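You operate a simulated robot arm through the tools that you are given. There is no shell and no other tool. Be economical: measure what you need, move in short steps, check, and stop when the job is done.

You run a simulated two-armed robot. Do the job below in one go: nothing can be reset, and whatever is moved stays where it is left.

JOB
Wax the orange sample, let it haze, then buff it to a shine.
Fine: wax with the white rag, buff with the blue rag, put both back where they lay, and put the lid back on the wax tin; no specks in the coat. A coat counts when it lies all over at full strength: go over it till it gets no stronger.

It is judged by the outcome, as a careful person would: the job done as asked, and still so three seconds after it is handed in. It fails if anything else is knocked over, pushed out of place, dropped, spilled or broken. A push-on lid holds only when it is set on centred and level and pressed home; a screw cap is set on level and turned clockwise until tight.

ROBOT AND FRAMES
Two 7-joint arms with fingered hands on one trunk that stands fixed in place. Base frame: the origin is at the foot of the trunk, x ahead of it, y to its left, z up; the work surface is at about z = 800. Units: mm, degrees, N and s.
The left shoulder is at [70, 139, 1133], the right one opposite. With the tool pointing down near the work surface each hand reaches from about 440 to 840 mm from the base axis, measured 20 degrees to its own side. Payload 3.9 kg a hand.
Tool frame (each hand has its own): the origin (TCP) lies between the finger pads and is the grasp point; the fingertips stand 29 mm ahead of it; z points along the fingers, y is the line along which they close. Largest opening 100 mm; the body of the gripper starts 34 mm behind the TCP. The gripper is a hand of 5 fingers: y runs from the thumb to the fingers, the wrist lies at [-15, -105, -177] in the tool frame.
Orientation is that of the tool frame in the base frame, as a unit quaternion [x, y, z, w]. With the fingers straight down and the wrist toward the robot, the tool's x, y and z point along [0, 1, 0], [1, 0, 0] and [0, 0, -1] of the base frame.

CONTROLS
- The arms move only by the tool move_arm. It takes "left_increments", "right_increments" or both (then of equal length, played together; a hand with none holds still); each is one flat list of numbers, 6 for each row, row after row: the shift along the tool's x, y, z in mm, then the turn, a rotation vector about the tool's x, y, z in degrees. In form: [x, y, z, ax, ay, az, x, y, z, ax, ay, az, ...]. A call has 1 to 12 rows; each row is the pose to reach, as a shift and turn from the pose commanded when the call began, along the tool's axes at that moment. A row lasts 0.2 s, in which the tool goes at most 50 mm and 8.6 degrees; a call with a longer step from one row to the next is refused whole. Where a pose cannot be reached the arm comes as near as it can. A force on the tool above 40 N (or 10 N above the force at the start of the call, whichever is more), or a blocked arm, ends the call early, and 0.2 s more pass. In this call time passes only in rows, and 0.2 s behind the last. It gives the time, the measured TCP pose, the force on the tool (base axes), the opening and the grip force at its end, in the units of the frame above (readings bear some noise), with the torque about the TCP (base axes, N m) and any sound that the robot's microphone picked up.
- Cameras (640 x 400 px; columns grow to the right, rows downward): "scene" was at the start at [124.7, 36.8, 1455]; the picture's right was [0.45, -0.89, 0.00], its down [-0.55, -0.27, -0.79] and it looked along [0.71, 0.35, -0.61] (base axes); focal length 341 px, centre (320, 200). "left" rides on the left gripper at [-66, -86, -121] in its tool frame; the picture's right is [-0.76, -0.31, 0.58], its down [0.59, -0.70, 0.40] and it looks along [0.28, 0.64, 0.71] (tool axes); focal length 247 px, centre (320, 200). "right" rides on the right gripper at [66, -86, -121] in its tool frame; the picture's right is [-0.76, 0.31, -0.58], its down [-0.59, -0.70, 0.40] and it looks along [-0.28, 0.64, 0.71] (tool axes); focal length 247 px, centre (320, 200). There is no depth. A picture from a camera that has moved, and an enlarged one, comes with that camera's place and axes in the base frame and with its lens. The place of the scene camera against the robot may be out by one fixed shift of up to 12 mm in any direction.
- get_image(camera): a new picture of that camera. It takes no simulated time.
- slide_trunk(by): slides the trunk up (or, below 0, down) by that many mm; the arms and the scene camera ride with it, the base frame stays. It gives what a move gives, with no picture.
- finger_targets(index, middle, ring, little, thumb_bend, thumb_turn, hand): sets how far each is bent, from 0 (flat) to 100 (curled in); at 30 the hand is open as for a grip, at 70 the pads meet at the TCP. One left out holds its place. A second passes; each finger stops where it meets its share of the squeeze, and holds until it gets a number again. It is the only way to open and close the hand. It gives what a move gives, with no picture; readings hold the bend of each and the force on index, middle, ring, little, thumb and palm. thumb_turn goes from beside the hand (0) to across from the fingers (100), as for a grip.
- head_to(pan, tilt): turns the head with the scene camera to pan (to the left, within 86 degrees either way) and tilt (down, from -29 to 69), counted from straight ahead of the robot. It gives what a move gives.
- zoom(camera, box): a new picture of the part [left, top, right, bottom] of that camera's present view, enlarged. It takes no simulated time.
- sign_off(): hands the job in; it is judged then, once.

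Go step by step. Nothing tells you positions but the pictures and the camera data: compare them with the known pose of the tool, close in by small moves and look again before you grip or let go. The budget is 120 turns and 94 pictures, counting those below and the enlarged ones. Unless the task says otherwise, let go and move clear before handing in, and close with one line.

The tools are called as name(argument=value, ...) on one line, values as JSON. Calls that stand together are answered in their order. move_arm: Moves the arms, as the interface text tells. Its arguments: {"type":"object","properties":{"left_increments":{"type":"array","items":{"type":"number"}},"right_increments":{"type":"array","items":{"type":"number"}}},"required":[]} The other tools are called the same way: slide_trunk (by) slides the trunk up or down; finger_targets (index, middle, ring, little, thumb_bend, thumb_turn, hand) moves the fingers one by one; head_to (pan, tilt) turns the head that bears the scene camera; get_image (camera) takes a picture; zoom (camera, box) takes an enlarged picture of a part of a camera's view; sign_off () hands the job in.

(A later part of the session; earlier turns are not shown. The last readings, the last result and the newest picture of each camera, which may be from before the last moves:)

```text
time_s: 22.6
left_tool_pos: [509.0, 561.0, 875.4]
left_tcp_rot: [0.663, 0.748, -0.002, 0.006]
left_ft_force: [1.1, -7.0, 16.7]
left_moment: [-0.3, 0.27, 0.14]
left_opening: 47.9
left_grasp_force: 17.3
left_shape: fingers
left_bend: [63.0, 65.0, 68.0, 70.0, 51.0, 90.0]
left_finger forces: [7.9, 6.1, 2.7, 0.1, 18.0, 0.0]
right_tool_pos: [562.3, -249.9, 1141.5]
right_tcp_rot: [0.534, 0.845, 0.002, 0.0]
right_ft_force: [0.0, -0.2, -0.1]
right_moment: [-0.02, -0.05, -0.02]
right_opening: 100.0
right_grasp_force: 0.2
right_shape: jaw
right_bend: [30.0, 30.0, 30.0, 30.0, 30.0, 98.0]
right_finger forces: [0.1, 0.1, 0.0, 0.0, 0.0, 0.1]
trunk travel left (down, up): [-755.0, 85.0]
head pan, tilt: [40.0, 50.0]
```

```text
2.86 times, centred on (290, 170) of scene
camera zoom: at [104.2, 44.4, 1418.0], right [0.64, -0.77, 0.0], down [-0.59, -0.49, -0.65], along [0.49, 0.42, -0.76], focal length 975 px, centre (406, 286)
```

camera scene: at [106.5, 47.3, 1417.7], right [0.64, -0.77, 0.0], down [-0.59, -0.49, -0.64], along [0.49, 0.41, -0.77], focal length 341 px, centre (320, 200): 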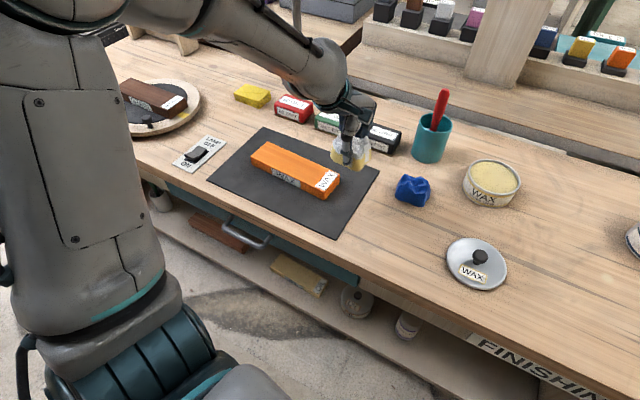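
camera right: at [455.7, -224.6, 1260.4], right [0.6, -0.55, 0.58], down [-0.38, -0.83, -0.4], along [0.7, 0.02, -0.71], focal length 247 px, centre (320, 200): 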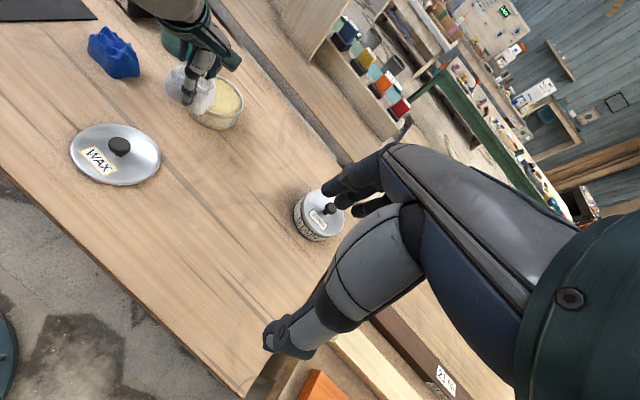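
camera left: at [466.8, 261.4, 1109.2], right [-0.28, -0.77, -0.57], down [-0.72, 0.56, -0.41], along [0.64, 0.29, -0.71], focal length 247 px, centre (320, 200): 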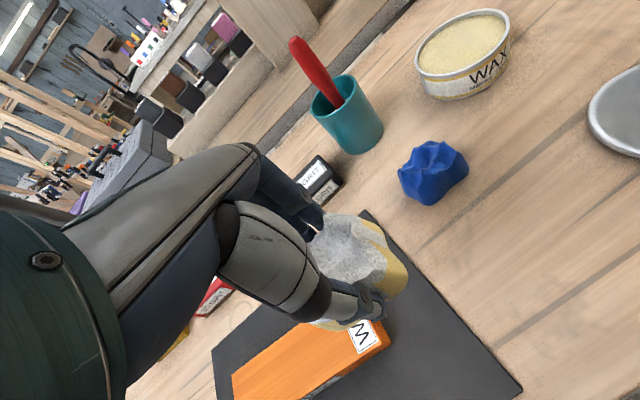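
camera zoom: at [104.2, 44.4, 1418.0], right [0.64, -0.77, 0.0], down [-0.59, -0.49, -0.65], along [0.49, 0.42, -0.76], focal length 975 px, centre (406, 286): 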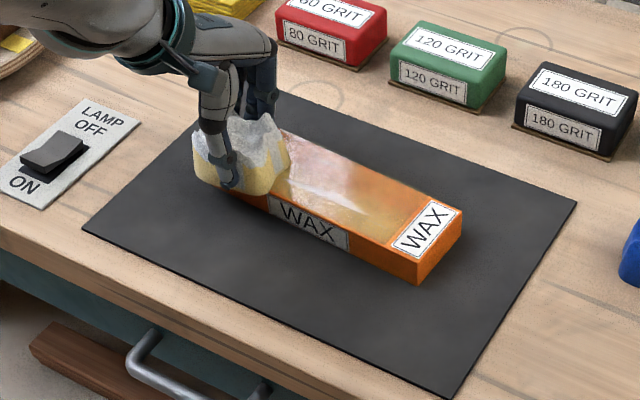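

Wax is going on and the board hasn't moved. Next stroke back along the far lane, then over to the near lane at the label end.

move_arm(left_increments=[0, 12, 0, 0, 0, 0, 0, 24, 0, 0, 0, 0, -30, 24, 0, 0, 0, 0, -60, 24, 0, 0, 0, 0, -90, 24, 0, 0, 0, 0, -120, 24, 0, 0, 0, 0, -150, 24, 0, 0, 0, 0, -178, 24, 0, 0, 0, 0, -178, 10, 0, 0, 0, 0, -178, -4, 0, 0, 0, 0])

zoom(camera="scene", box=[180, 100, 400, 240])

```text
time_s: 24.8
left_tool_pos: [524.1, 384.0, 874.4]
left_tcp_rot: [0.663, 0.749, -0.005, 0.007]
left_ft_force: [3.1, -0.4, 9.6]
left_moment: [-0.01, 0.0, -0.01]
left_opening: 48.2
left_grasp_force: 18.3
left_shape: fingers
left_bend: [62.0, 63.0, 65.0, 70.0, 51.0, 93.0]
left_finger forces: [8.1, 7.7, 4.5, 0.1, 17.1, 0.0]
right_tool_pos: [561.6, -250.0, 1140.2]
right_tcp_rot: [0.534, 0.845, 0.0, -0.001]
right_ft_force: [0.0, 0.3, 0.8]
right_moment: [0.01, 0.03, 0.04]
right_opening: 100.0
right_grasp_force: 0.0
right_shape: jaw
right_bend: [30.0, 30.0, 30.0, 30.0, 30.0, 98.0]
right_finger forces: [0.0, 0.1, 0.0, 0.1, 0.0, 0.0]
trunk travel left (down, up): [-755.0, 85.0]
head pan, tilt: [40.0, 50.0]
```

```text
2.86 times, centred on (290, 170) of scene
camera zoom: at [105.0, 46.6, 1417.7], right [0.64, -0.77, 0.0], down [-0.59, -0.49, -0.64], along [0.49, 0.41, -0.77], focal length 975 px, centre (406, 286)
```

zoom: 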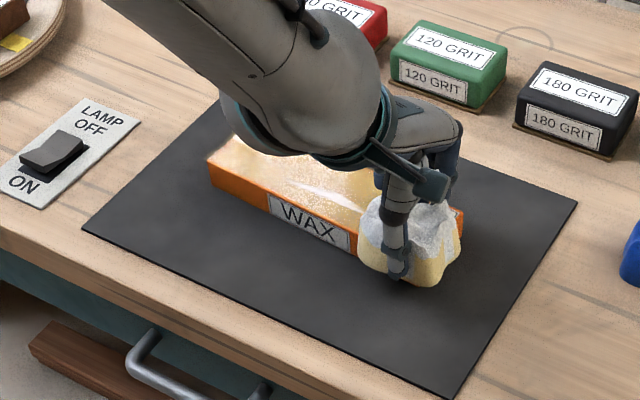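

Coat building; I'll repeat: near lane out, middle lane back.

move_arm(left_increments=[30, -5, 1, 0, 0, 0, 60, -5, 1, 0, 0, 0, 90, -5, 1, 0, 0, 0, 120, -5, 1, 0, 0, 0, 150, -5, 1, 0, 0, 0, 180, -5, 1, 0, 0, 0, 180, 12, 1, 0, 0, 0, 145, 12, 1, 0, 0, 0, 110, 12, 1, 0, 0, 0, 75, 12, 1, 0, 0, 0, 38, 12, 1, 0, 0, 0, 0, 12, 1, 0, 0, 0])

move_arm(left_increments=[0, 18, 0, 0, 0, 0, 30, 18, 0, 0, 0, 0, 60, 18, 0, 0, 0, 0, 90, 18, 0, 0, 0, 0, 120, 18, 0, 0, 0, 0, 150, 18, 0, 0, 0, 0, 178, 18, 0, 0, 0, 0, 178, 18, -30, 0, 0, 0, 178, -60, -70, 0, 0, 0])

zoom(camera="scene", box=[180, 100, 400, 240])

```text
time_s: 27.4
left_tool_pos: [540.8, 386.1, 872.7]
left_tcp_rot: [0.663, 0.749, -0.003, 0.007]
left_ft_force: [-1.3, 6.4, 16.6]
left_moment: [0.13, 0.27, -0.14]
left_opening: 48.6
left_grasp_force: 20.3
left_shape: fingers
left_bend: [63.0, 64.0, 66.0, 70.0, 50.0, 94.0]
left_finger forces: [6.6, 7.6, 5.6, 0.1, 20.3, 0.0]
right_tool_pos: [561.6, -249.2, 1140.2]
right_tcp_rot: [0.535, 0.845, 0.0, 0.001]
right_ft_force: [0.3, -0.1, -0.4]
right_moment: [0.01, 0.01, 0.0]
right_opening: 99.8
right_grasp_force: 0.1
right_shape: jaw
right_bend: [30.0, 30.0, 30.0, 30.0, 30.0, 98.0]
right_finger forces: [0.1, 0.0, 0.0, 0.1, 0.1, 0.1]
trunk travel left (down, up): [-755.0, 85.0]
head pan, tilt: [40.0, 50.0]
```

```text
refused: row 9 steps farther than a row can; nothing moved
```

```text
2.86 times, centred on (290, 170) of scene
camera zoom: at [104.8, 45.2, 1417.8], right [0.64, -0.77, 0.0], down [-0.59, -0.49, -0.64], along [0.49, 0.41, -0.76], focal length 975 px, centre (406, 286)
```

zoom: 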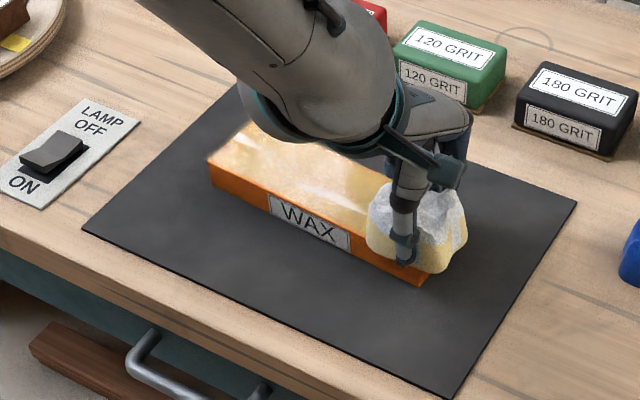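

I'll do another round: far lane out, near lane back, then lift and inspect.

move_arm(left_increments=[-4, 18, 0, 0, 0, 0, 30, 18, 0, 0, 0, 0, 60, 18, 0, 0, 0, 0, 90, 18, 0, 0, 0, 0, 120, 18, 0, 0, 0, 0, 150, 18, 0, 0, 0, 0, 180, 18, 0, 0, 0, 0, 180, 2, 0, 0, 0, 0, 180, -14, 0, 0, 0, 0])

move_arm(left_increments=[-30, 0, 0, 0, 0, 0, -60, 0, 0, 0, 0, 0, -90, 0, 0, 0, 0, 0, -120, 0, 0, 0, 0, 0, -150, 0, 0, 0, 0, 0, -182, 0, 0, 0, 0, 0, -182, 20, 0, 0, 0, 0, -182, 20, -40, 0, 0, 0, -205, 40, -75, 0, 0, 0, -240, 50, -100, 0, 0, 0, -280, 50, -110, 0, 0, 0])

zoom(camera="scene", box=[180, 100, 400, 240])

```text
time_s: 29.4
left_tool_pos: [502.4, 565.1, 873.4]
left_tcp_rot: [0.663, 0.748, -0.003, 0.007]
left_ft_force: [3.0, 0.2, 13.5]
left_moment: [-0.02, 0.07, 0.01]
left_opening: 48.6
left_grasp_force: 19.1
left_shape: fingers
left_bend: [62.0, 63.0, 66.0, 70.0, 51.0, 93.0]
left_finger forces: [8.7, 7.4, 4.7, 0.2, 17.9, 0.0]
right_tool_pos: [561.1, -249.6, 1140.8]
right_tcp_rot: [0.534, 0.845, 0.001, 0.0]
right_ft_force: [0.0, 0.1, -0.5]
right_moment: [0.0, 0.02, 0.01]
right_opening: 99.8
right_grasp_force: 0.0
right_shape: jaw
right_bend: [30.0, 30.0, 30.0, 30.0, 30.0, 98.0]
right_finger forces: [0.0, 0.1, 0.0, 0.1, 0.0, 0.1]
trunk travel left (down, up): [-755.0, 85.0]
head pan, tilt: [40.0, 50.0]
```

```text
time_s: 31.8
left_tool_pos: [589.2, 290.2, 990.6]
left_tcp_rot: [0.662, 0.749, -0.003, 0.006]
left_ft_force: [-0.2, 0.2, -0.4]
left_moment: [0.01, 0.0, 0.01]
left_opening: 48.5
left_grasp_force: 17.3
left_shape: fingers
left_bend: [62.0, 63.0, 66.0, 70.0, 51.0, 93.0]
left_finger forces: [7.5, 5.7, 4.1, 0.0, 17.3, 0.0]
right_tool_pos: [563.0, -250.8, 1139.9]
right_tcp_rot: [0.535, 0.845, 0.001, -0.001]
right_ft_force: [-0.1, -0.1, 0.3]
right_moment: [0.04, -0.02, 0.01]
right_opening: 99.7
right_grasp_force: 0.1
right_shape: jaw
right_bend: [30.0, 30.0, 30.0, 30.0, 30.0, 98.0]
right_finger forces: [0.0, 0.1, 0.0, 0.1, 0.0, 0.0]
trunk travel left (down, up): [-755.0, 85.0]
head pan, tilt: [40.0, 50.0]
```

```text
2.86 times, centred on (290, 170) of scene
camera zoom: at [105.8, 45.0, 1417.8], right [0.64, -0.77, 0.0], down [-0.59, -0.49, -0.64], along [0.49, 0.41, -0.77], focal length 975 px, centre (406, 286)
```

zoom: 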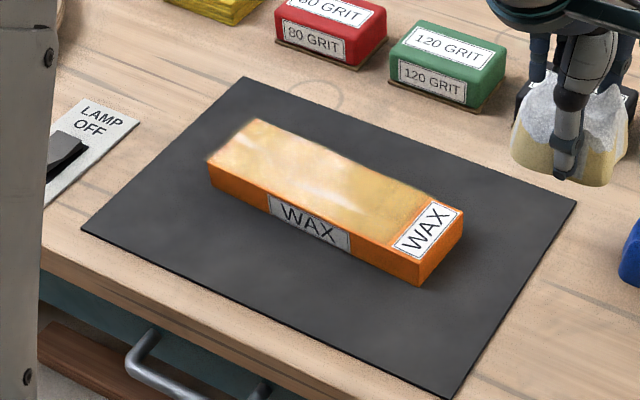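

The coat covers everything but perhaps the strip by the label; zooming to check.

zoom(camera="scene", box=[245, 135, 345, 200])

zoom(camera="left", box=[200, 280, 420, 400])

```text
6.15 times, centred on (295, 168) of scene
camera zoom: at [105.8, 45.0, 1417.8], right [0.64, -0.77, 0.0], down [-0.59, -0.49, -0.64], along [0.49, 0.41, -0.77], focal length 2101 px, centre (474, 400)
```

zoom: 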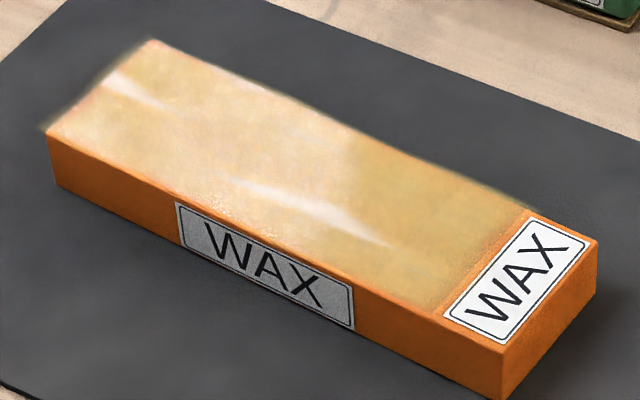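

```text
2.91 times, centred on (310, 340) of left
camera zoom: at [511.4, 216.2, 1113.1], right [-0.21, -0.8, -0.57], down [-0.77, 0.49, -0.41], along [0.61, 0.35, -0.72], focal length 718 px, centre (349, -207)
```

zoom: 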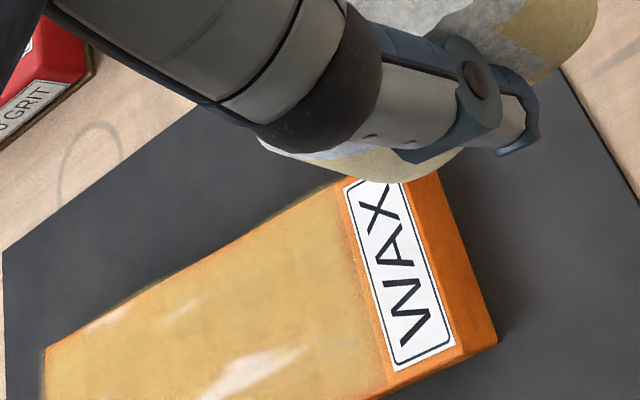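

Coverage is good, with a slightly thinner line by the label. I'll go over it once more, dwelling at the label end, to see if it gets any stronger.

move_arm(left_increments=[40, 0, 10, 0, 0, 0, 75, -10, 35, 0, 0, 0, 95, -30, 70, 0, 0, 0, 95, -30, 110, 0, 0, 0, 130, -34, 111, 0, 0, 0, 165, -34, 111, 0, 0, 0, 200, -34, 111, 0, 0, 0, 235, -34, 111, 0, 0, 0, 270, -34, 111, 0, 0, 0, 284, -34, 111, 0, 0, 0, 284, -16, 111, 0, 0, 0])

move_arm(left_increments=[-35, 0, 0, 0, 0, 0, -70, 0, 0, 0, 0, 0, -105, 0, 0, 0, 0, 0, -140, 0, 0, 0, 0, 0, -175, 0, 0, 0, 0, 0, -192, 0, 0, 0, 0, 0, -192, -18, 0, 0, 0, 0, -192, -35, 0, 0, 0, 0, -175, -20, 0, 0, 0, 0, -175, 0, 0, 0, 0, 0, -192, -18, 0, 0, 0, 0, -175, -35, 0, 0, 0, 0])

move_arm(left_increments=[35, 0, 0, 0, 0, 0, 70, 0, 0, 0, 0, 0, 105, 0, 0, 0, 0, 0, 140, 0, 0, 0, 0, 0, 175, 0, 0, 0, 0, 0, 175, 18, 0, 0, 0, 0, 175, 35, 0, 0, 0, 0, 140, 25, 0, 0, 0, 0, 105, 20, 0, 0, 0, 0, 65, 20, 0, 0, 0, 0, 25, 20, 0, 0, 0, 0, -15, 20, 0, 0, 0, 0])

move_arm(left_increments=[0, 0, -40, 0, 0, 0, -20, 15, -75, 0, 0, 0, -55, 25, -100, 0, 0, 0, -95, 30, -110, 0, 0, 0])

zoom(camera="scene", box=[245, 135, 345, 200])

```text
time_s: 34.2
left_tool_pos: [533.7, 573.0, 871.9]
left_tcp_rot: [0.663, 0.748, -0.003, 0.007]
left_ft_force: [-6.4, 0.1, 16.4]
left_moment: [-0.17, 0.41, -0.03]
left_opening: 49.2
left_grasp_force: 17.6
left_shape: fingers
left_bend: [64.0, 65.0, 68.0, 70.0, 50.0, 92.0]
left_finger forces: [6.8, 4.9, 2.8, 0.1, 21.9, 0.0]
right_tool_pos: [560.5, -249.6, 1140.3]
right_tcp_rot: [0.534, 0.846, 0.001, 0.001]
right_ft_force: [0.1, 0.0, 0.2]
right_moment: [-0.01, 0.03, 0.03]
right_opening: 99.7
right_grasp_force: 0.2
right_shape: jaw
right_bend: [30.0, 30.0, 30.0, 30.0, 30.0, 98.0]
right_finger forces: [0.1, 0.0, 0.1, 0.0, 0.0, 0.0]
trunk travel left (down, up): [-755.0, 85.0]
head pan, tilt: [40.0, 50.0]
```

```text
time_s: 36.8
left_tool_pos: [522.1, 397.2, 872.6]
left_tcp_rot: [0.663, 0.749, -0.004, 0.007]
left_ft_force: [0.1, 0.5, 0.3]
left_moment: [-0.03, 0.02, 0.0]
left_opening: 48.8
left_grasp_force: 17.1
left_shape: fingers
left_bend: [63.0, 64.0, 66.0, 70.0, 50.0, 94.0]
left_finger forces: [7.4, 5.6, 3.8, 0.0, 17.4, 0.0]
right_tool_pos: [562.9, -246.3, 1140.7]
right_tcp_rot: [0.534, 0.845, 0.0, 0.001]
right_ft_force: [0.2, 0.2, 0.0]
right_moment: [-0.04, -0.02, -0.03]
right_opening: 100.1
right_grasp_force: 0.1
right_shape: jaw
right_bend: [30.0, 30.0, 30.0, 30.0, 30.0, 98.0]
right_finger forces: [0.0, 0.0, 0.1, 0.0, 0.1, 0.0]
trunk travel left (down, up): [-755.0, 85.0]
head pan, tilt: [40.0, 50.0]
```

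```text
time_s: 39.4
left_tool_pos: [546.0, 380.8, 872.3]
left_tcp_rot: [0.663, 0.749, -0.005, 0.005]
left_ft_force: [0.3, 0.9, 1.9]
left_moment: [0.05, -0.02, 0.05]
left_opening: 49.0
left_grasp_force: 17.4
left_shape: fingers
left_bend: [63.0, 64.0, 66.0, 70.0, 50.0, 94.0]
left_finger forces: [8.0, 5.6, 3.8, 0.0, 17.5, 0.0]
right_tool_pos: [562.4, -250.6, 1139.9]
right_tcp_rot: [0.534, 0.845, 0.0, -0.001]
right_ft_force: [0.6, -0.7, 0.0]
right_moment: [-0.02, 0.0, -0.01]
right_opening: 99.7
right_grasp_force: 0.0
right_shape: jaw
right_bend: [30.0, 30.0, 30.0, 30.0, 30.0, 98.0]
right_finger forces: [0.0, 0.1, 0.1, 0.1, 0.1, 0.0]
trunk travel left (down, up): [-755.0, 85.0]
head pan, tilt: [40.0, 50.0]
```

```text
time_s: 40.4
left_tool_pos: [589.4, 286.4, 980.3]
left_tcp_rot: [0.663, 0.749, -0.004, 0.006]
left_ft_force: [-0.4, -0.4, -1.1]
left_moment: [0.02, 0.0, 0.02]
left_opening: 49.0
left_grasp_force: 17.3
left_shape: fingers
left_bend: [63.0, 64.0, 66.0, 70.0, 50.0, 94.0]
left_finger forces: [7.7, 5.5, 3.8, 0.1, 17.2, 0.1]
right_tool_pos: [563.2, -250.3, 1140.1]
right_tcp_rot: [0.534, 0.845, 0.002, -0.001]
right_ft_force: [-0.2, 0.7, 0.1]
right_moment: [0.06, 0.0, -0.01]
right_opening: 99.8
right_grasp_force: 0.1
right_shape: jaw
right_bend: [30.0, 30.0, 30.0, 30.0, 30.0, 98.0]
right_finger forces: [0.0, 0.0, 0.0, 0.0, 0.0, 0.0]
trunk travel left (down, up): [-755.0, 85.0]
head pan, tilt: [40.0, 50.0]
```

```text
6.15 times, centred on (295, 168) of scene
camera zoom: at [106.5, 45.0, 1417.7], right [0.64, -0.77, 0.0], down [-0.59, -0.49, -0.64], along [0.49, 0.41, -0.77], focal length 2101 px, centre (474, 400)
```

zoom: 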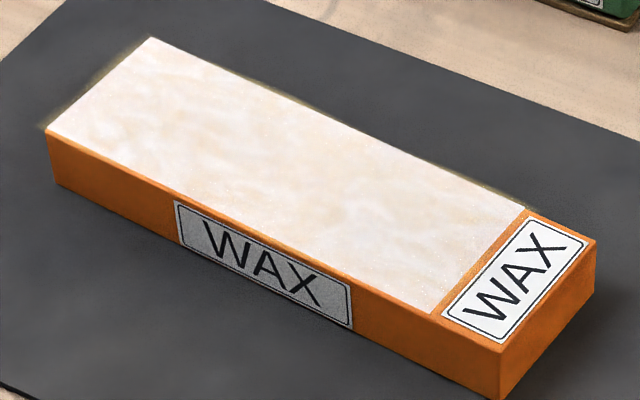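

The whole area has turned to an even white haze, full coat. While it cures I'll put the white rag back: trunk up, then over its original spot.

slide_trunk(by=80)

move_arm(left_increments=[0, 0, 40, 0, 0, 0, 0, 0, 80, 0, 0, 0, -28, -26, 115, 0, 0, -6, -57, -52, 135, 0, 0, -12.5, -85, -77, 150, 0, 0, -18.5, -85, -77, 165, 0, 0, -18.5])

get_image(camera="right")

```text
time_s: 41.5
left_tool_pos: [588.7, 289.9, 1061.4]
left_tcp_rot: [0.663, 0.749, -0.005, 0.006]
left_ft_force: [0.6, 1.0, -0.1]
left_moment: [-0.01, -0.01, 0.03]
left_opening: 48.8
left_grasp_force: 17.1
left_shape: fingers
left_bend: [63.0, 64.0, 66.0, 70.0, 50.0, 94.0]
left_finger forces: [7.8, 5.3, 3.8, 0.0, 17.2, 0.0]
right_tool_pos: [564.2, -247.0, 1219.8]
right_tcp_rot: [0.535, 0.845, 0.0, 0.0]
right_ft_force: [0.1, 0.4, 0.6]
right_moment: [0.0, 0.04, -0.01]
right_opening: 99.9
right_grasp_force: 0.0
right_shape: jaw
right_bend: [30.0, 30.0, 30.0, 30.0, 30.0, 98.0]
right_finger forces: [0.0, 0.0, 0.0, 0.0, 0.1, 0.1]
trunk travel left (down, up): [-835.0, 5.0]
head pan, tilt: [40.0, 50.0]
```

```text
refused: row 3 steps farther than a row can; nothing moved
```

```text
54 pictures are left
camera right: at [456.5, -224.9, 1340.2], right [0.6, -0.55, 0.58], down [-0.38, -0.83, -0.4], along [0.7, 0.02, -0.71], focal length 247 px, centre (320, 200)
```

right: 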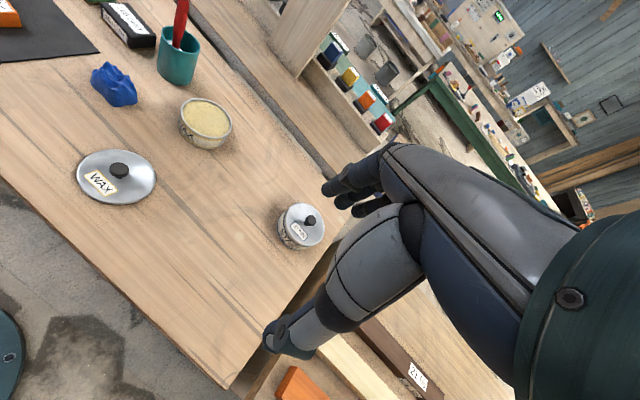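

One row was too long; resending with shorter steps.

move_arm(left_increments=[0, 0, 40, 0, 0, 0, 0, 0, 80, 0, 0, 0, -20, -18, 110, 0, 0, -5, -42, -38, 130, 0, 0, -10, -64, -58, 145, 0, 0, -15, -85, -77, 160, 0, 0, -18.5, -85, -77, 175, 0, 0, -18.5])

get_image(camera="left")

zoom(camera="scene", box=[260, 120, 520, 300])

```text
time_s: 43.1
left_tool_pos: [522.1, 196.0, 885.2]
left_tcp_rot: [0.524, 0.851, -0.017, 0.014]
left_ft_force: [-0.7, -0.8, -0.1]
left_moment: [0.03, -0.01, 0.0]
left_opening: 48.7
left_grasp_force: 16.9
left_shape: fingers
left_bend: [63.0, 64.0, 66.0, 70.0, 50.0, 94.0]
left_finger forces: [7.7, 5.2, 3.8, 0.1, 17.0, 0.1]
right_tool_pos: [565.1, -247.3, 1219.1]
right_tcp_rot: [0.534, 0.845, -0.001, 0.0]
right_ft_force: [-0.3, 0.1, 0.5]
right_moment: [0.03, 0.0, -0.01]
right_opening: 99.6
right_grasp_force: 0.1
right_shape: jaw
right_bend: [30.0, 30.0, 30.0, 30.0, 30.0, 98.0]
right_finger forces: [0.1, 0.0, 0.0, 0.0, 0.0, 0.1]
trunk travel left (down, up): [-835.0, 5.0]
head pan, tilt: [40.0, 50.0]
```

```text
53 pictures are left
camera left: at [474.5, 102.6, 1012.5], right [0.07, -0.84, -0.54], down [-0.89, 0.19, -0.41], along [0.45, 0.51, -0.73], focal length 247 px, centre (320, 200)
```

left: 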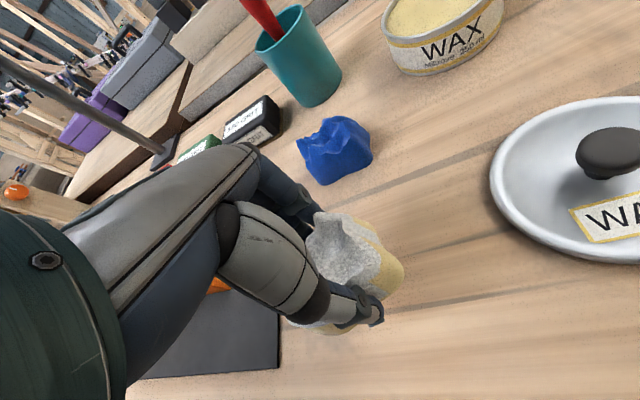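

```text
2.22 times, centred on (390, 210) of scene
camera zoom: at [107.6, 49.0, 1497.5], right [0.64, -0.77, 0.0], down [-0.59, -0.49, -0.64], along [0.49, 0.41, -0.77], focal length 759 px, centre (164, 178)
```

zoom: 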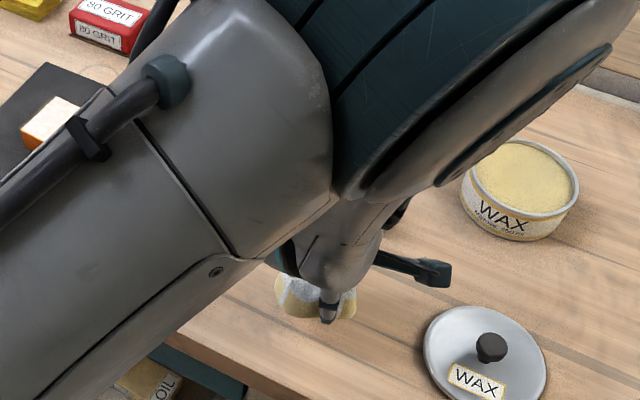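

Over the original spot. Lowering to the grasp height and releasing.

move_arm(left_increments=[-3, 1, 20, 0, 0, 0, -3, 1, 34, 0, 0, 0, -3, 1, 40, 0, 0, 0])

finger_targets(hand="left", index=30, middle=30, ring=30, little=30, thumb_bend=30, thumb_turn=98)

move_arm(left_increments=[0, 0, -25, 0, 0, 0, 0, 0, -60, 0, 0, 0])

get_image(camera="left")

```text
time_s: 44.0
left_tool_pos: [524.2, 191.3, 846.8]
left_tcp_rot: [0.533, 0.846, -0.004, 0.005]
left_ft_force: [0.0, 0.6, 0.0]
left_moment: [0.0, -0.03, 0.0]
left_opening: 49.0
left_grasp_force: 17.1
left_shape: fingers
left_bend: [63.0, 64.0, 66.0, 70.0, 50.0, 94.0]
left_finger forces: [7.6, 5.4, 3.7, 0.0, 16.9, 0.1]
right_tool_pos: [562.7, -247.9, 1220.3]
right_tcp_rot: [0.535, 0.845, 0.0, 0.0]
right_ft_force: [0.1, 0.6, 1.1]
right_moment: [-0.01, -0.05, 0.0]
right_opening: 100.0
right_grasp_force: 0.1
right_shape: jaw
right_bend: [30.0, 30.0, 30.0, 30.0, 30.0, 98.0]
right_finger forces: [0.0, 0.0, 0.0, 0.0, 0.0, 0.1]
trunk travel left (down, up): [-835.0, 5.0]
head pan, tilt: [40.0, 50.0]
```

```text
time_s: 45.0
left_tool_pos: [525.5, 188.9, 847.7]
left_tcp_rot: [0.535, 0.845, -0.005, 0.006]
left_ft_force: [-0.3, -0.3, -1.1]
left_moment: [0.0, -0.01, 0.0]
left_opening: 98.7
left_grasp_force: 0.0
left_shape: fingers
left_bend: [30.0, 30.0, 30.0, 30.0, 30.0, 96.0]
left_finger forces: [0.0, 0.0, 0.0, 0.0, 0.0, 0.0]
right_tool_pos: [561.9, -248.1, 1219.6]
right_tcp_rot: [0.534, 0.845, 0.001, 0.001]
right_ft_force: [-0.3, 1.0, -0.5]
right_moment: [-0.05, -0.03, 0.01]
right_opening: 99.6
right_grasp_force: 0.0
right_shape: jaw
right_bend: [30.0, 30.0, 30.0, 30.0, 30.0, 98.0]
right_finger forces: [0.0, 0.0, 0.0, 0.1, 0.0, 0.0]
trunk travel left (down, up): [-835.0, 5.0]
head pan, tilt: [40.0, 50.0]
```

```text
time_s: 45.8
left_tool_pos: [509.3, 200.2, 883.3]
left_tcp_rot: [0.519, 0.854, -0.029, -0.012]
left_ft_force: [-0.1, -0.4, -0.2]
left_moment: [0.02, -0.02, -0.02]
left_opening: 99.0
left_grasp_force: 0.0
left_shape: fingers
left_bend: [30.0, 30.0, 30.0, 30.0, 30.0, 96.0]
left_finger forces: [0.1, 0.0, 0.0, 0.0, 0.1, 0.0]
right_tool_pos: [563.1, -247.3, 1219.1]
right_tcp_rot: [0.535, 0.845, 0.0, 0.0]
right_ft_force: [-0.9, 0.7, -0.4]
right_moment: [-0.01, 0.02, -0.01]
right_opening: 99.8
right_grasp_force: 0.1
right_shape: jaw
right_bend: [30.0, 30.0, 30.0, 30.0, 30.0, 98.0]
right_finger forces: [0.1, 0.0, 0.1, 0.1, 0.0, 0.0]
trunk travel left (down, up): [-835.0, 5.0]
head pan, tilt: [40.0, 50.0]
stopped in row 2 (left hand): the arm was blocked; the commanded pose is now the measured one
```

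```text
51 pictures are left
camera left: at [468.4, 107.1, 1010.6], right [0.05, -0.83, -0.55], down [-0.91, 0.18, -0.36], along [0.4, 0.52, -0.75], focal length 247 px, centre (320, 200)
```

left: 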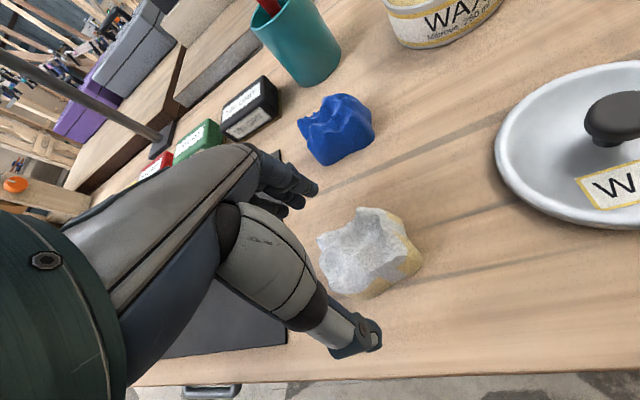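

The white rag is back down and free. The arm is at its fold limit, so I'll leave upward and forward, righting the hand, to hover over the blue rag near [651, 221].

move_arm(left_increments=[0, 10, -30, -1, 0, 0, -8, 30, -60, -2, 0.3, 0, -17, 60, -75, -3.5, 0.5, 0, -27, 90, -75, -3.5, 0.5, 0, -37, 115, -65, -3.5, 0.5, 0, -45, 135, -55, -3.5, 0.5, 0])

get_image(camera="left")

get_image(camera="scene")

```text
time_s: 47.1
left_tool_pos: [652.0, 222.1, 929.8]
left_tcp_rot: [0.522, 0.853, 0.003, -0.002]
left_ft_force: [0.1, 0.3, 0.5]
left_moment: [0.03, 0.02, -0.01]
left_opening: 98.7
left_grasp_force: 0.1
left_shape: fingers
left_bend: [30.0, 30.0, 30.0, 30.0, 30.0, 96.0]
left_finger forces: [0.1, 0.0, 0.1, 0.0, 0.0, 0.0]
right_tool_pos: [565.0, -249.0, 1218.7]
right_tcp_rot: [0.535, 0.845, 0.0, 0.0]
right_ft_force: [0.7, -0.6, 0.1]
right_moment: [0.01, 0.05, 0.02]
right_opening: 99.8
right_grasp_force: 0.1
right_shape: jaw
right_bend: [30.0, 30.0, 30.0, 30.0, 30.0, 98.0]
right_finger forces: [0.0, 0.0, 0.0, 0.0, 0.0, 0.0]
trunk travel left (down, up): [-835.0, 5.0]
head pan, tilt: [40.0, 50.0]
```

```text
50 pictures are left
camera left: at [605.2, 123.6, 1051.1], right [0.07, -0.81, -0.58], down [-0.89, 0.21, -0.4], along [0.44, 0.55, -0.71], focal length 247 px, centre (320, 200)
```

left: 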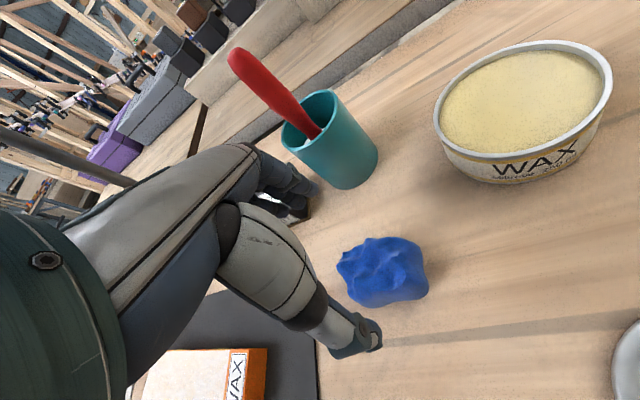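

```text
49 pictures are left
camera scene: at [107.4, 47.5, 1497.6], right [0.64, -0.77, 0.0], down [-0.59, -0.49, -0.64], along [0.49, 0.41, -0.77], focal length 341 px, centre (320, 200)
```

scene: 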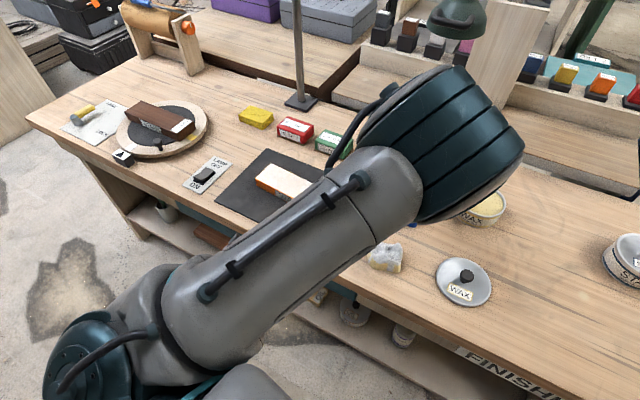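

Blue rag centre is right under the TCP at [652, 221]. Lowering and gripping.

move_arm(left_increments=[0, 0, 35, 0, 0, 0, 0, 0, 60, 0, 0, 0, 0, 0, 75, 0, 0, 0, 0, 0, 84, 0, 0, 0])

finger_targets(hand="left", index=70, middle=70, ring=70, little=70, thumb_bend=70)

get_image(camera="left")

```text
time_s: 48.1
left_tool_pos: [653.5, 223.6, 847.5]
left_tcp_rot: [0.521, 0.853, 0.002, 0.0]
left_ft_force: [-1.0, -0.9, -1.5]
left_moment: [0.03, 0.01, 0.0]
left_opening: 98.6
left_grasp_force: 0.1
left_shape: fingers
left_bend: [30.0, 30.0, 30.0, 30.0, 30.0, 96.0]
left_finger forces: [0.0, 0.0, 0.0, 0.0, 0.1, 0.1]
right_tool_pos: [563.4, -249.0, 1220.2]
right_tcp_rot: [0.535, 0.845, -0.001, -0.001]
right_ft_force: [0.8, 1.2, 1.5]
right_moment: [0.03, 0.01, 0.03]
right_opening: 100.0
right_grasp_force: 0.1
right_shape: jaw
right_bend: [30.0, 30.0, 30.0, 30.0, 30.0, 98.0]
right_finger forces: [0.0, 0.1, 0.0, 0.0, 0.0, 0.0]
trunk travel left (down, up): [-835.0, 5.0]
head pan, tilt: [40.0, 50.0]
```

```text
time_s: 49.1
left_tool_pos: [653.6, 222.7, 847.6]
left_tcp_rot: [0.521, 0.854, 0.003, 0.001]
left_ft_force: [2.7, 1.6, 5.1]
left_moment: [-0.1, 0.09, 0.01]
left_opening: 50.1
left_grasp_force: 17.9
left_shape: fingers
left_bend: [61.0, 61.0, 65.0, 70.0, 50.0, 97.0]
left_finger forces: [8.9, 7.9, 3.6, 0.0, 15.7, 0.0]
right_tool_pos: [562.8, -247.5, 1220.3]
right_tcp_rot: [0.534, 0.845, 0.001, 0.0]
right_ft_force: [-1.6, -0.1, 0.4]
right_moment: [0.0, 0.0, 0.0]
right_opening: 99.9
right_grasp_force: 0.2
right_shape: jaw
right_bend: [30.0, 30.0, 30.0, 30.0, 30.0, 98.0]
right_finger forces: [0.1, 0.0, 0.1, 0.0, 0.0, 0.0]
trunk travel left (down, up): [-835.0, 5.0]
head pan, tilt: [40.0, 50.0]
```

```text
48 pictures are left
camera left: at [605.9, 125.7, 970.8], right [0.07, -0.81, -0.58], down [-0.89, 0.2, -0.4], along [0.44, 0.55, -0.71], focal length 247 px, centre (320, 200)
```

left: 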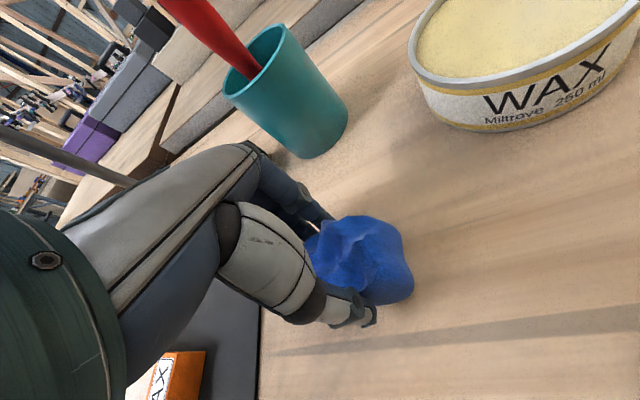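

Blue rag is held. Lifting and carrying it to hover over the label end of the sample.

move_arm(left_increments=[0, 0, -40, 0, 0, 0, 0, 0, -85, 0, 0, 0, 30, -4, -110, 0, 0, 3, 70, -10, -110, 0, 0, 7, 112, -15, -110, 0, 0, 11, 155, -21, -110, 0, 0, 15, 195, -27, -95, 0, 0, 18, 214, -29, -75, 0, 0, 20, 214, -29, -57, 0, 0, 20])

zoom(camera="scene", box=[200, 120, 400, 250])

```text
time_s: 51.1
left_tool_pos: [529.7, 397.6, 903.7]
left_tcp_rot: [0.662, 0.749, 0.002, -0.001]
left_ft_force: [0.2, 0.1, 0.1]
left_moment: [-0.01, 0.02, -0.02]
left_opening: 49.4
left_grasp_force: 16.4
left_shape: fingers
left_bend: [61.0, 62.0, 65.0, 70.0, 50.0, 97.0]
left_finger forces: [7.3, 7.1, 3.3, 0.0, 14.8, 0.0]
right_tool_pos: [563.0, -248.4, 1219.5]
right_tcp_rot: [0.533, 0.846, 0.0, 0.0]
right_ft_force: [0.1, -0.3, -0.7]
right_moment: [-0.06, 0.01, -0.02]
right_opening: 99.7
right_grasp_force: 0.0
right_shape: jaw
right_bend: [30.0, 30.0, 30.0, 30.0, 30.0, 98.0]
right_finger forces: [0.0, 0.0, 0.0, 0.1, 0.1, 0.0]
trunk travel left (down, up): [-835.0, 5.0]
head pan, tilt: [40.0, 50.0]
```

```text
3.08 times, centred on (300, 185) of scene
camera zoom: at [107.3, 47.7, 1497.6], right [0.64, -0.77, 0.0], down [-0.59, -0.49, -0.64], along [0.49, 0.41, -0.77], focal length 1050 px, centre (382, 246)
```

zoom: 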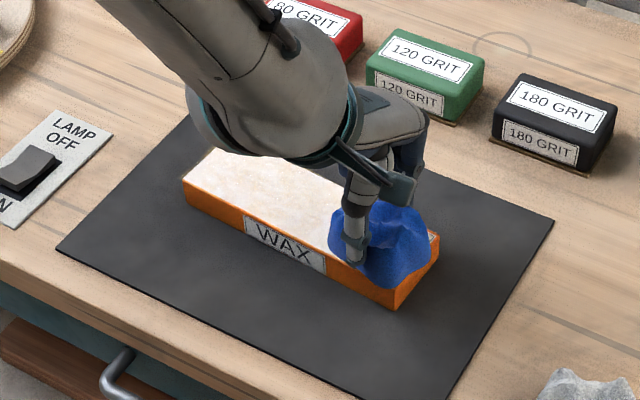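

Hazed and dry looking. Now down to light pressure and buff with long strokes.

move_arm(left_increments=[-8, -4, 18, 0, 0, 0, -8, -4, 26, 0, 0, 0])

```text
time_s: 51.8
left_tool_pos: [525.2, 391.3, 881.6]
left_tcp_rot: [0.662, 0.749, 0.005, 0.001]
left_ft_force: [2.1, 2.5, 10.7]
left_moment: [0.05, 0.15, -0.01]
left_opening: 49.9
left_grasp_force: 18.6
left_shape: fingers
left_bend: [62.0, 62.0, 66.0, 70.0, 50.0, 97.0]
left_finger forces: [9.1, 8.1, 4.3, 0.0, 16.1, 0.0]
right_tool_pos: [560.6, -248.8, 1220.9]
right_tcp_rot: [0.535, 0.845, 0.001, 0.001]
right_ft_force: [-0.9, -0.5, -0.2]
right_moment: [0.02, -0.01, 0.0]
right_opening: 100.2
right_grasp_force: 0.1
right_shape: jaw
right_bend: [30.0, 30.0, 30.0, 30.0, 30.0, 98.0]
right_finger forces: [0.0, 0.0, 0.0, 0.1, 0.1, 0.0]
trunk travel left (down, up): [-835.0, 5.0]
head pan, tilt: [40.0, 50.0]
```

Contact at 11 N. Buffing: near lane out, middle back; then far lane out, near back.

move_arm(left_increments=[32, 0, 2, 0, 0, 0, 64, 0, 2, 0, 0, 0, 96, 0, 2, 0, 0, 0, 128, 0, 2, 0, 0, 0, 160, 0, 2, 0, 0, 0, 180, 0, 2, 0, 0, 0, 180, 14, 2, 0, 0, 0, 145, 14, 2, 0, 0, 0, 110, 14, 2, 0, 0, 0, 75, 14, 2, 0, 0, 0, 38, 14, 2, 0, 0, 0, -4, 14, 2, 0, 0, 0])

zoom(camera="scene", box=[200, 120, 400, 250])

move_arm(left_increments=[0, 17, 0, 0, 0, 0, 35, 17, 0, 0, 0, 0, 70, 17, 0, 0, 0, 0, 105, 17, 0, 0, 0, 0, 140, 17, 0, 0, 0, 0, 175, 17, 0, 0, 0, 0, 184, 17, 0, 0, 0, 0, 184, 0, 0, 0, 0, 0, 184, -16, 0, 0, 0, 0])

move_arm(left_increments=[-35, 0, 0, 0, 0, 0, -70, 0, 0, 0, 0, 0, -105, 0, 0, 0, 0, 0, -140, 0, 0, 0, 0, 0, -175, 0, 0, 0, 0, 0, -186, 0, 0, 0, 0, 0, -186, 18, 0, 0, 0, 0, -186, 34, 0, 0, 0, 0, -186, 34, -40, 0, 0, 0, -205, 45, -75, 0, 0, 0, -240, 50, -100, 0, 0, 0, -280, 50, -110, 0, 0, 0])

zoom(camera="scene", box=[240, 145, 350, 215])

```text
time_s: 54.4
left_tool_pos: [540.9, 387.6, 877.6]
left_tcp_rot: [0.66, 0.752, 0.005, 0.002]
left_ft_force: [-0.2, 10.4, 28.5]
left_moment: [0.42, 0.3, -0.15]
left_opening: 50.8
left_grasp_force: 22.1
left_shape: fingers
left_bend: [64.0, 63.0, 67.0, 70.0, 49.0, 100.0]
left_finger forces: [8.3, 8.8, 7.6, 0.1, 19.3, 0.0]
right_tool_pos: [560.5, -251.1, 1221.3]
right_tcp_rot: [0.535, 0.845, 0.001, 0.002]
right_ft_force: [0.5, 0.6, -0.1]
right_moment: [0.01, 0.04, -0.02]
right_opening: 99.8
right_grasp_force: 0.1
right_shape: jaw
right_bend: [30.0, 30.0, 30.0, 30.0, 30.0, 98.0]
right_finger forces: [0.0, 0.0, 0.0, 0.0, 0.0, 0.1]
trunk travel left (down, up): [-835.0, 5.0]
head pan, tilt: [40.0, 50.0]
```

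```text
3.08 times, centred on (300, 185) of scene
camera zoom: at [102.7, 44.7, 1498.2], right [0.64, -0.77, 0.0], down [-0.59, -0.49, -0.65], along [0.49, 0.41, -0.76], focal length 1050 px, centre (382, 246)
```

zoom: 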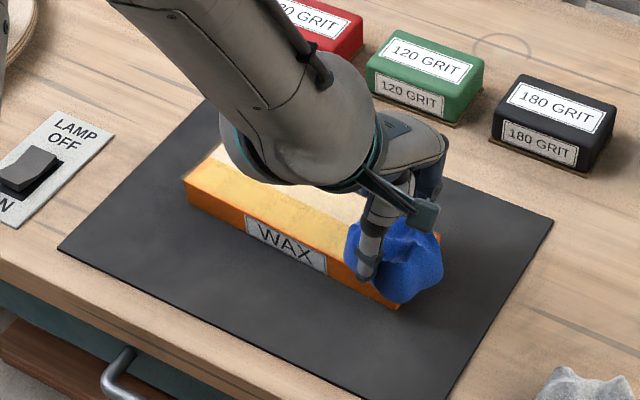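

```text
time_s: 56.4
left_tool_pos: [498.5, 572.1, 878.1]
left_tcp_rot: [0.662, 0.75, 0.003, -0.001]
left_ft_force: [1.7, 0.6, 7.3]
left_moment: [0.03, 0.02, -0.07]
left_opening: 50.3
left_grasp_force: 17.9
left_shape: fingers
left_bend: [61.0, 63.0, 67.0, 70.0, 50.0, 97.0]
left_finger forces: [8.6, 7.7, 3.7, 0.0, 16.0, 0.1]
right_tool_pos: [560.8, -248.7, 1219.5]
right_tcp_rot: [0.535, 0.845, 0.001, 0.0]
right_ft_force: [0.3, 0.2, 0.6]
right_moment: [-0.01, 0.04, -0.02]
right_opening: 100.0
right_grasp_force: 0.0
right_shape: jaw
right_bend: [30.0, 30.0, 30.0, 30.0, 30.0, 98.0]
right_finger forces: [0.0, 0.1, 0.0, 0.0, 0.0, 0.1]
trunk travel left (down, up): [-835.0, 5.0]
head pan, tilt: [40.0, 50.0]
```

```text
time_s: 59.0
left_tool_pos: [581.7, 294.6, 984.3]
left_tcp_rot: [0.662, 0.75, 0.003, -0.001]
left_ft_force: [0.2, -0.8, -0.7]
left_moment: [0.05, -0.02, -0.03]
left_opening: 50.6
left_grasp_force: 15.3
left_shape: fingers
left_bend: [63.0, 64.0, 67.0, 70.0, 49.0, 98.0]
left_finger forces: [7.7, 6.6, 2.5, 0.0, 14.3, 0.0]
right_tool_pos: [561.5, -249.8, 1219.9]
right_tcp_rot: [0.534, 0.845, 0.002, 0.0]
right_ft_force: [0.1, -1.2, 0.2]
right_moment: [0.03, 0.01, 0.01]
right_opening: 99.8
right_grasp_force: 0.1
right_shape: jaw
right_bend: [30.0, 30.0, 30.0, 30.0, 30.0, 98.0]
right_finger forces: [0.1, 0.0, 0.0, 0.1, 0.1, 0.1]
trunk travel left (down, up): [-835.0, 5.0]
head pan, tilt: [40.0, 50.0]
```

```text
5.71 times, centred on (295, 180) of scene
camera zoom: at [105.7, 45.0, 1497.8], right [0.64, -0.77, 0.0], down [-0.59, -0.49, -0.64], along [0.49, 0.41, -0.77], focal length 1951 px, centre (463, 314)
```

zoom: 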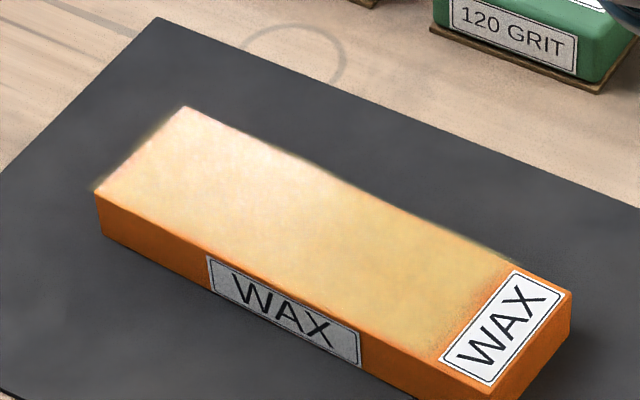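

The haze is clearing; the far-left looks paler still. Another full round of buffing with slightly more pressure.

move_arm(left_increments=[40, 0, 10, 0, 0, 0, 75, -5, 35, 0, 0, 0, 95, -15, 70, 0, 0, 0, 95, -16, 111, 0, 0, 0, 130, -16, 113, 0, 0, 0, 165, -16, 113, 0, 0, 0, 200, -16, 113, 0, 0, 0, 235, -16, 113, 0, 0, 0, 270, -16, 113, 0, 0, 0, 288, -16, 113, 0, 0, 0, 288, -34, 113, 0, 0, 0, 288, -50, 113, 0, 0, 0])

move_arm(left_increments=[-35, 0, 0, 0, 0, 0, -70, 0, 0, 0, 0, 0, -105, 0, 0, 0, 0, 0, -140, 0, 0, 0, 0, 0, -175, 0, 0, 0, 0, 0, -192, 10, 0, 0, 0, 0, -192, 22, 0, 0, 0, 0, -175, 34, 0, 0, 0, 0, -175, 16, 0, 0, 0, 0, -140, 16, 0, 0, 0, 0, -100, 16, 0, 0, 0, 0, -60, 16, 0, 0, 0, 0])

move_arm(left_increments=[35, 0, 0, 0, 0, 0, 60, 0, 0, 0, 0, 0, 60, 18, 0, 0, 0, 0, 40, 0, 0, 0, 0, 0, 40, -16, 0, 0, 0, 0, 20, 0, 0, 0, 0, 0, 20, 18, 0, 0, 0, 0, -15, 18, 0, 0, 0, 0, -50, 18, 0, 0, 0, 0, -90, 18, 0, 0, 0, 0, -128, 10, 0, 0, 0, 0, -128, 0, 0, 0, 0, 0])

move_arm(left_increments=[0, 0, -40, 0, 0, 0, -20, 25, -75, 0, 0, 0, -55, 35, -100, 0, 0, 0, -95, 35, -113, 0, 0, 0])

zoom(camera="scene", box=[240, 145, 350, 215])

```text
time_s: 61.5
left_tool_pos: [496.9, 577.4, 877.3]
left_tcp_rot: [0.662, 0.749, 0.003, -0.001]
left_ft_force: [5.0, 2.2, 15.4]
left_moment: [0.03, -0.11, -0.05]
left_opening: 50.9
left_grasp_force: 20.0
left_shape: fingers
left_bend: [60.0, 62.0, 67.0, 70.0, 51.0, 97.0]
left_finger forces: [11.5, 9.1, 4.1, 0.1, 16.6, 0.0]
right_tool_pos: [562.3, -250.4, 1221.3]
right_tcp_rot: [0.535, 0.845, 0.0, 0.0]
right_ft_force: [-0.2, 0.1, 0.7]
right_moment: [-0.03, -0.02, 0.01]
right_opening: 99.8
right_grasp_force: 0.1
right_shape: jaw
right_bend: [30.0, 30.0, 30.0, 30.0, 30.0, 98.0]
right_finger forces: [0.0, 0.0, 0.1, 0.0, 0.0, 0.1]
trunk travel left (down, up): [-835.0, 5.0]
head pan, tilt: [40.0, 50.0]
```

```text
time_s: 64.2
left_tool_pos: [521.5, 518.4, 874.2]
left_tcp_rot: [0.662, 0.75, 0.004, 0.0]
left_ft_force: [1.4, -7.4, 18.1]
left_moment: [-0.25, 0.12, 0.08]
left_opening: 51.2
left_grasp_force: 18.0
left_shape: fingers
left_bend: [60.0, 63.0, 69.0, 70.0, 50.0, 95.0]
left_finger forces: [10.7, 7.0, 0.8, 0.0, 17.6, 0.1]
right_tool_pos: [559.6, -250.6, 1220.6]
right_tcp_rot: [0.535, 0.845, 0.001, 0.001]
right_ft_force: [0.3, -0.1, 0.3]
right_moment: [-0.01, 0.0, -0.01]
right_opening: 99.7
right_grasp_force: 0.0
right_shape: jaw
right_bend: [30.0, 30.0, 30.0, 30.0, 30.0, 98.0]
right_finger forces: [0.0, 0.1, 0.1, 0.1, 0.1, 0.1]
trunk travel left (down, up): [-835.0, 5.0]
head pan, tilt: [40.0, 50.0]
```

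```text
time_s: 66.8
left_tool_pos: [543.2, 392.0, 873.9]
left_tcp_rot: [0.662, 0.75, 0.004, 0.001]
left_ft_force: [10.3, 0.4, 20.2]
left_moment: [0.03, -0.18, -0.07]
left_opening: 51.0
left_grasp_force: 21.2
left_shape: fingers
left_bend: [60.0, 62.0, 67.0, 70.0, 50.0, 98.0]
left_finger forces: [12.1, 9.9, 4.2, 0.0, 15.2, 0.1]
right_tool_pos: [561.5, -249.9, 1220.5]
right_tcp_rot: [0.534, 0.845, 0.001, 0.001]
right_ft_force: [-0.1, 0.4, 0.1]
right_moment: [0.0, -0.03, 0.0]
right_opening: 99.8
right_grasp_force: 0.1
right_shape: jaw
right_bend: [30.0, 30.0, 30.0, 30.0, 30.0, 98.0]
right_finger forces: [0.0, 0.0, 0.0, 0.1, 0.0, 0.1]
trunk travel left (down, up): [-835.0, 5.0]
head pan, tilt: [40.0, 50.0]
```

```text
time_s: 67.8
left_tool_pos: [586.7, 302.5, 987.7]
left_tcp_rot: [0.661, 0.75, 0.003, -0.001]
left_ft_force: [0.0, 0.0, 0.2]
left_moment: [0.04, -0.01, 0.01]
left_opening: 50.9
left_grasp_force: 17.0
left_shape: fingers
left_bend: [61.0, 62.0, 67.0, 70.0, 50.0, 98.0]
left_finger forces: [8.2, 6.4, 2.7, 0.0, 16.5, 0.0]
right_tool_pos: [564.1, -250.2, 1220.3]
right_tcp_rot: [0.534, 0.845, 0.0, -0.001]
right_ft_force: [-0.1, 0.0, 0.4]
right_moment: [-0.01, -0.01, 0.0]
right_opening: 99.9
right_grasp_force: 0.1
right_shape: jaw
right_bend: [30.0, 30.0, 30.0, 30.0, 30.0, 98.0]
right_finger forces: [0.0, 0.0, 0.0, 0.1, 0.0, 0.0]
trunk travel left (down, up): [-835.0, 5.0]
head pan, tilt: [40.0, 50.0]
```

```text
5.71 times, centred on (295, 180) of scene
camera zoom: at [105.7, 45.2, 1497.7], right [0.64, -0.77, 0.0], down [-0.59, -0.49, -0.64], along [0.49, 0.41, -0.77], focal length 1951 px, centre (463, 314)
```

zoom: 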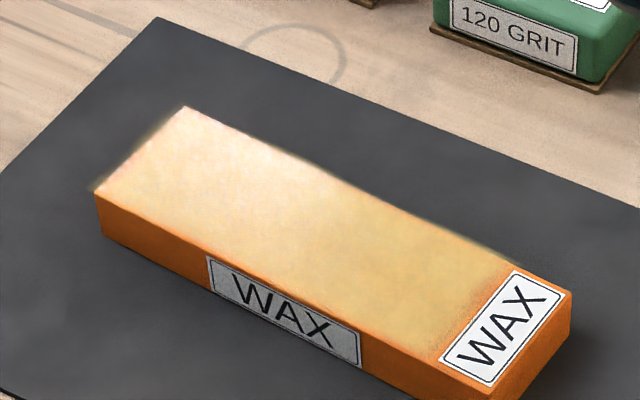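

Unchanged by the extra round, so it is buffed out; the pale patch appears to be glare. Checking from the hand camera's angle.

zoom(camera="left", box=[180, 270, 420, 400])

```text
2.67 times, centred on (300, 335) of left
camera zoom: at [509.6, 226.1, 1109.1], right [-0.21, -0.79, -0.58], down [-0.77, 0.5, -0.4], along [0.6, 0.37, -0.71], focal length 659 px, centre (373, -160)
```

zoom: 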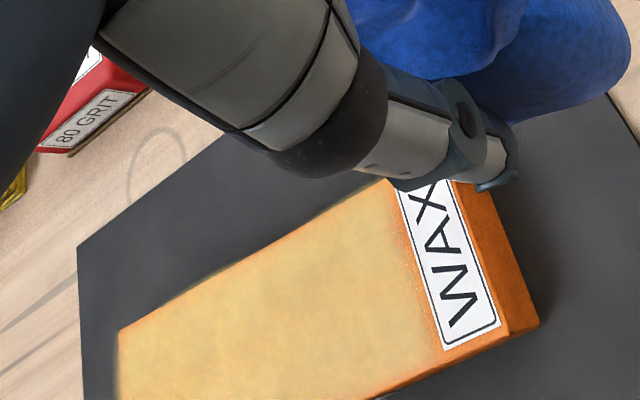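

The shine is even from this angle too. Returning the blue rag to its spot at [653, 223].

move_arm(left_increments=[-22, 14, 10, 0, 0, -5, -44, 28, 30, 0, 0, -10, -66, 42, 55, 0, 0, -15, -88, 57, 80, 0, 0, -20, -88, 57, 100, 0, 0, -20])

get_image(camera="left")

```text
time_s: 69.0
left_tool_pos: [653.1, 223.3, 885.8]
left_tcp_rot: [0.521, 0.853, 0.002, 0.0]
left_ft_force: [-0.1, -0.9, -0.3]
left_moment: [-0.03, 0.03, -0.02]
left_opening: 51.0
left_grasp_force: 16.3
left_shape: fingers
left_bend: [61.0, 62.0, 67.0, 70.0, 50.0, 98.0]
left_finger forces: [8.2, 6.5, 2.7, 0.0, 16.5, 0.0]
right_tool_pos: [563.6, -246.0, 1219.5]
right_tcp_rot: [0.534, 0.845, -0.001, 0.001]
right_ft_force: [-0.5, 0.7, -0.1]
right_moment: [-0.01, -0.02, -0.01]
right_opening: 99.9
right_grasp_force: 0.2
right_shape: jaw
right_bend: [30.0, 30.0, 30.0, 30.0, 30.0, 98.0]
right_finger forces: [0.0, 0.1, 0.1, 0.0, 0.0, 0.0]
trunk travel left (down, up): [-835.0, 5.0]
head pan, tilt: [40.0, 50.0]
```

```text
42 pictures are left
camera left: at [606.1, 125.1, 1008.1], right [0.07, -0.81, -0.58], down [-0.89, 0.2, -0.4], along [0.44, 0.55, -0.71], focal length 247 px, centre (320, 200)
```

left: 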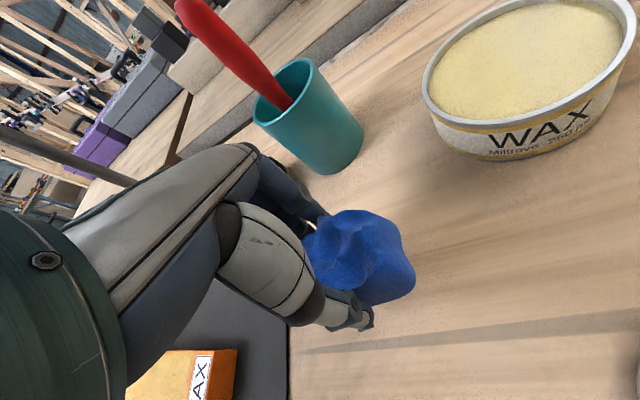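

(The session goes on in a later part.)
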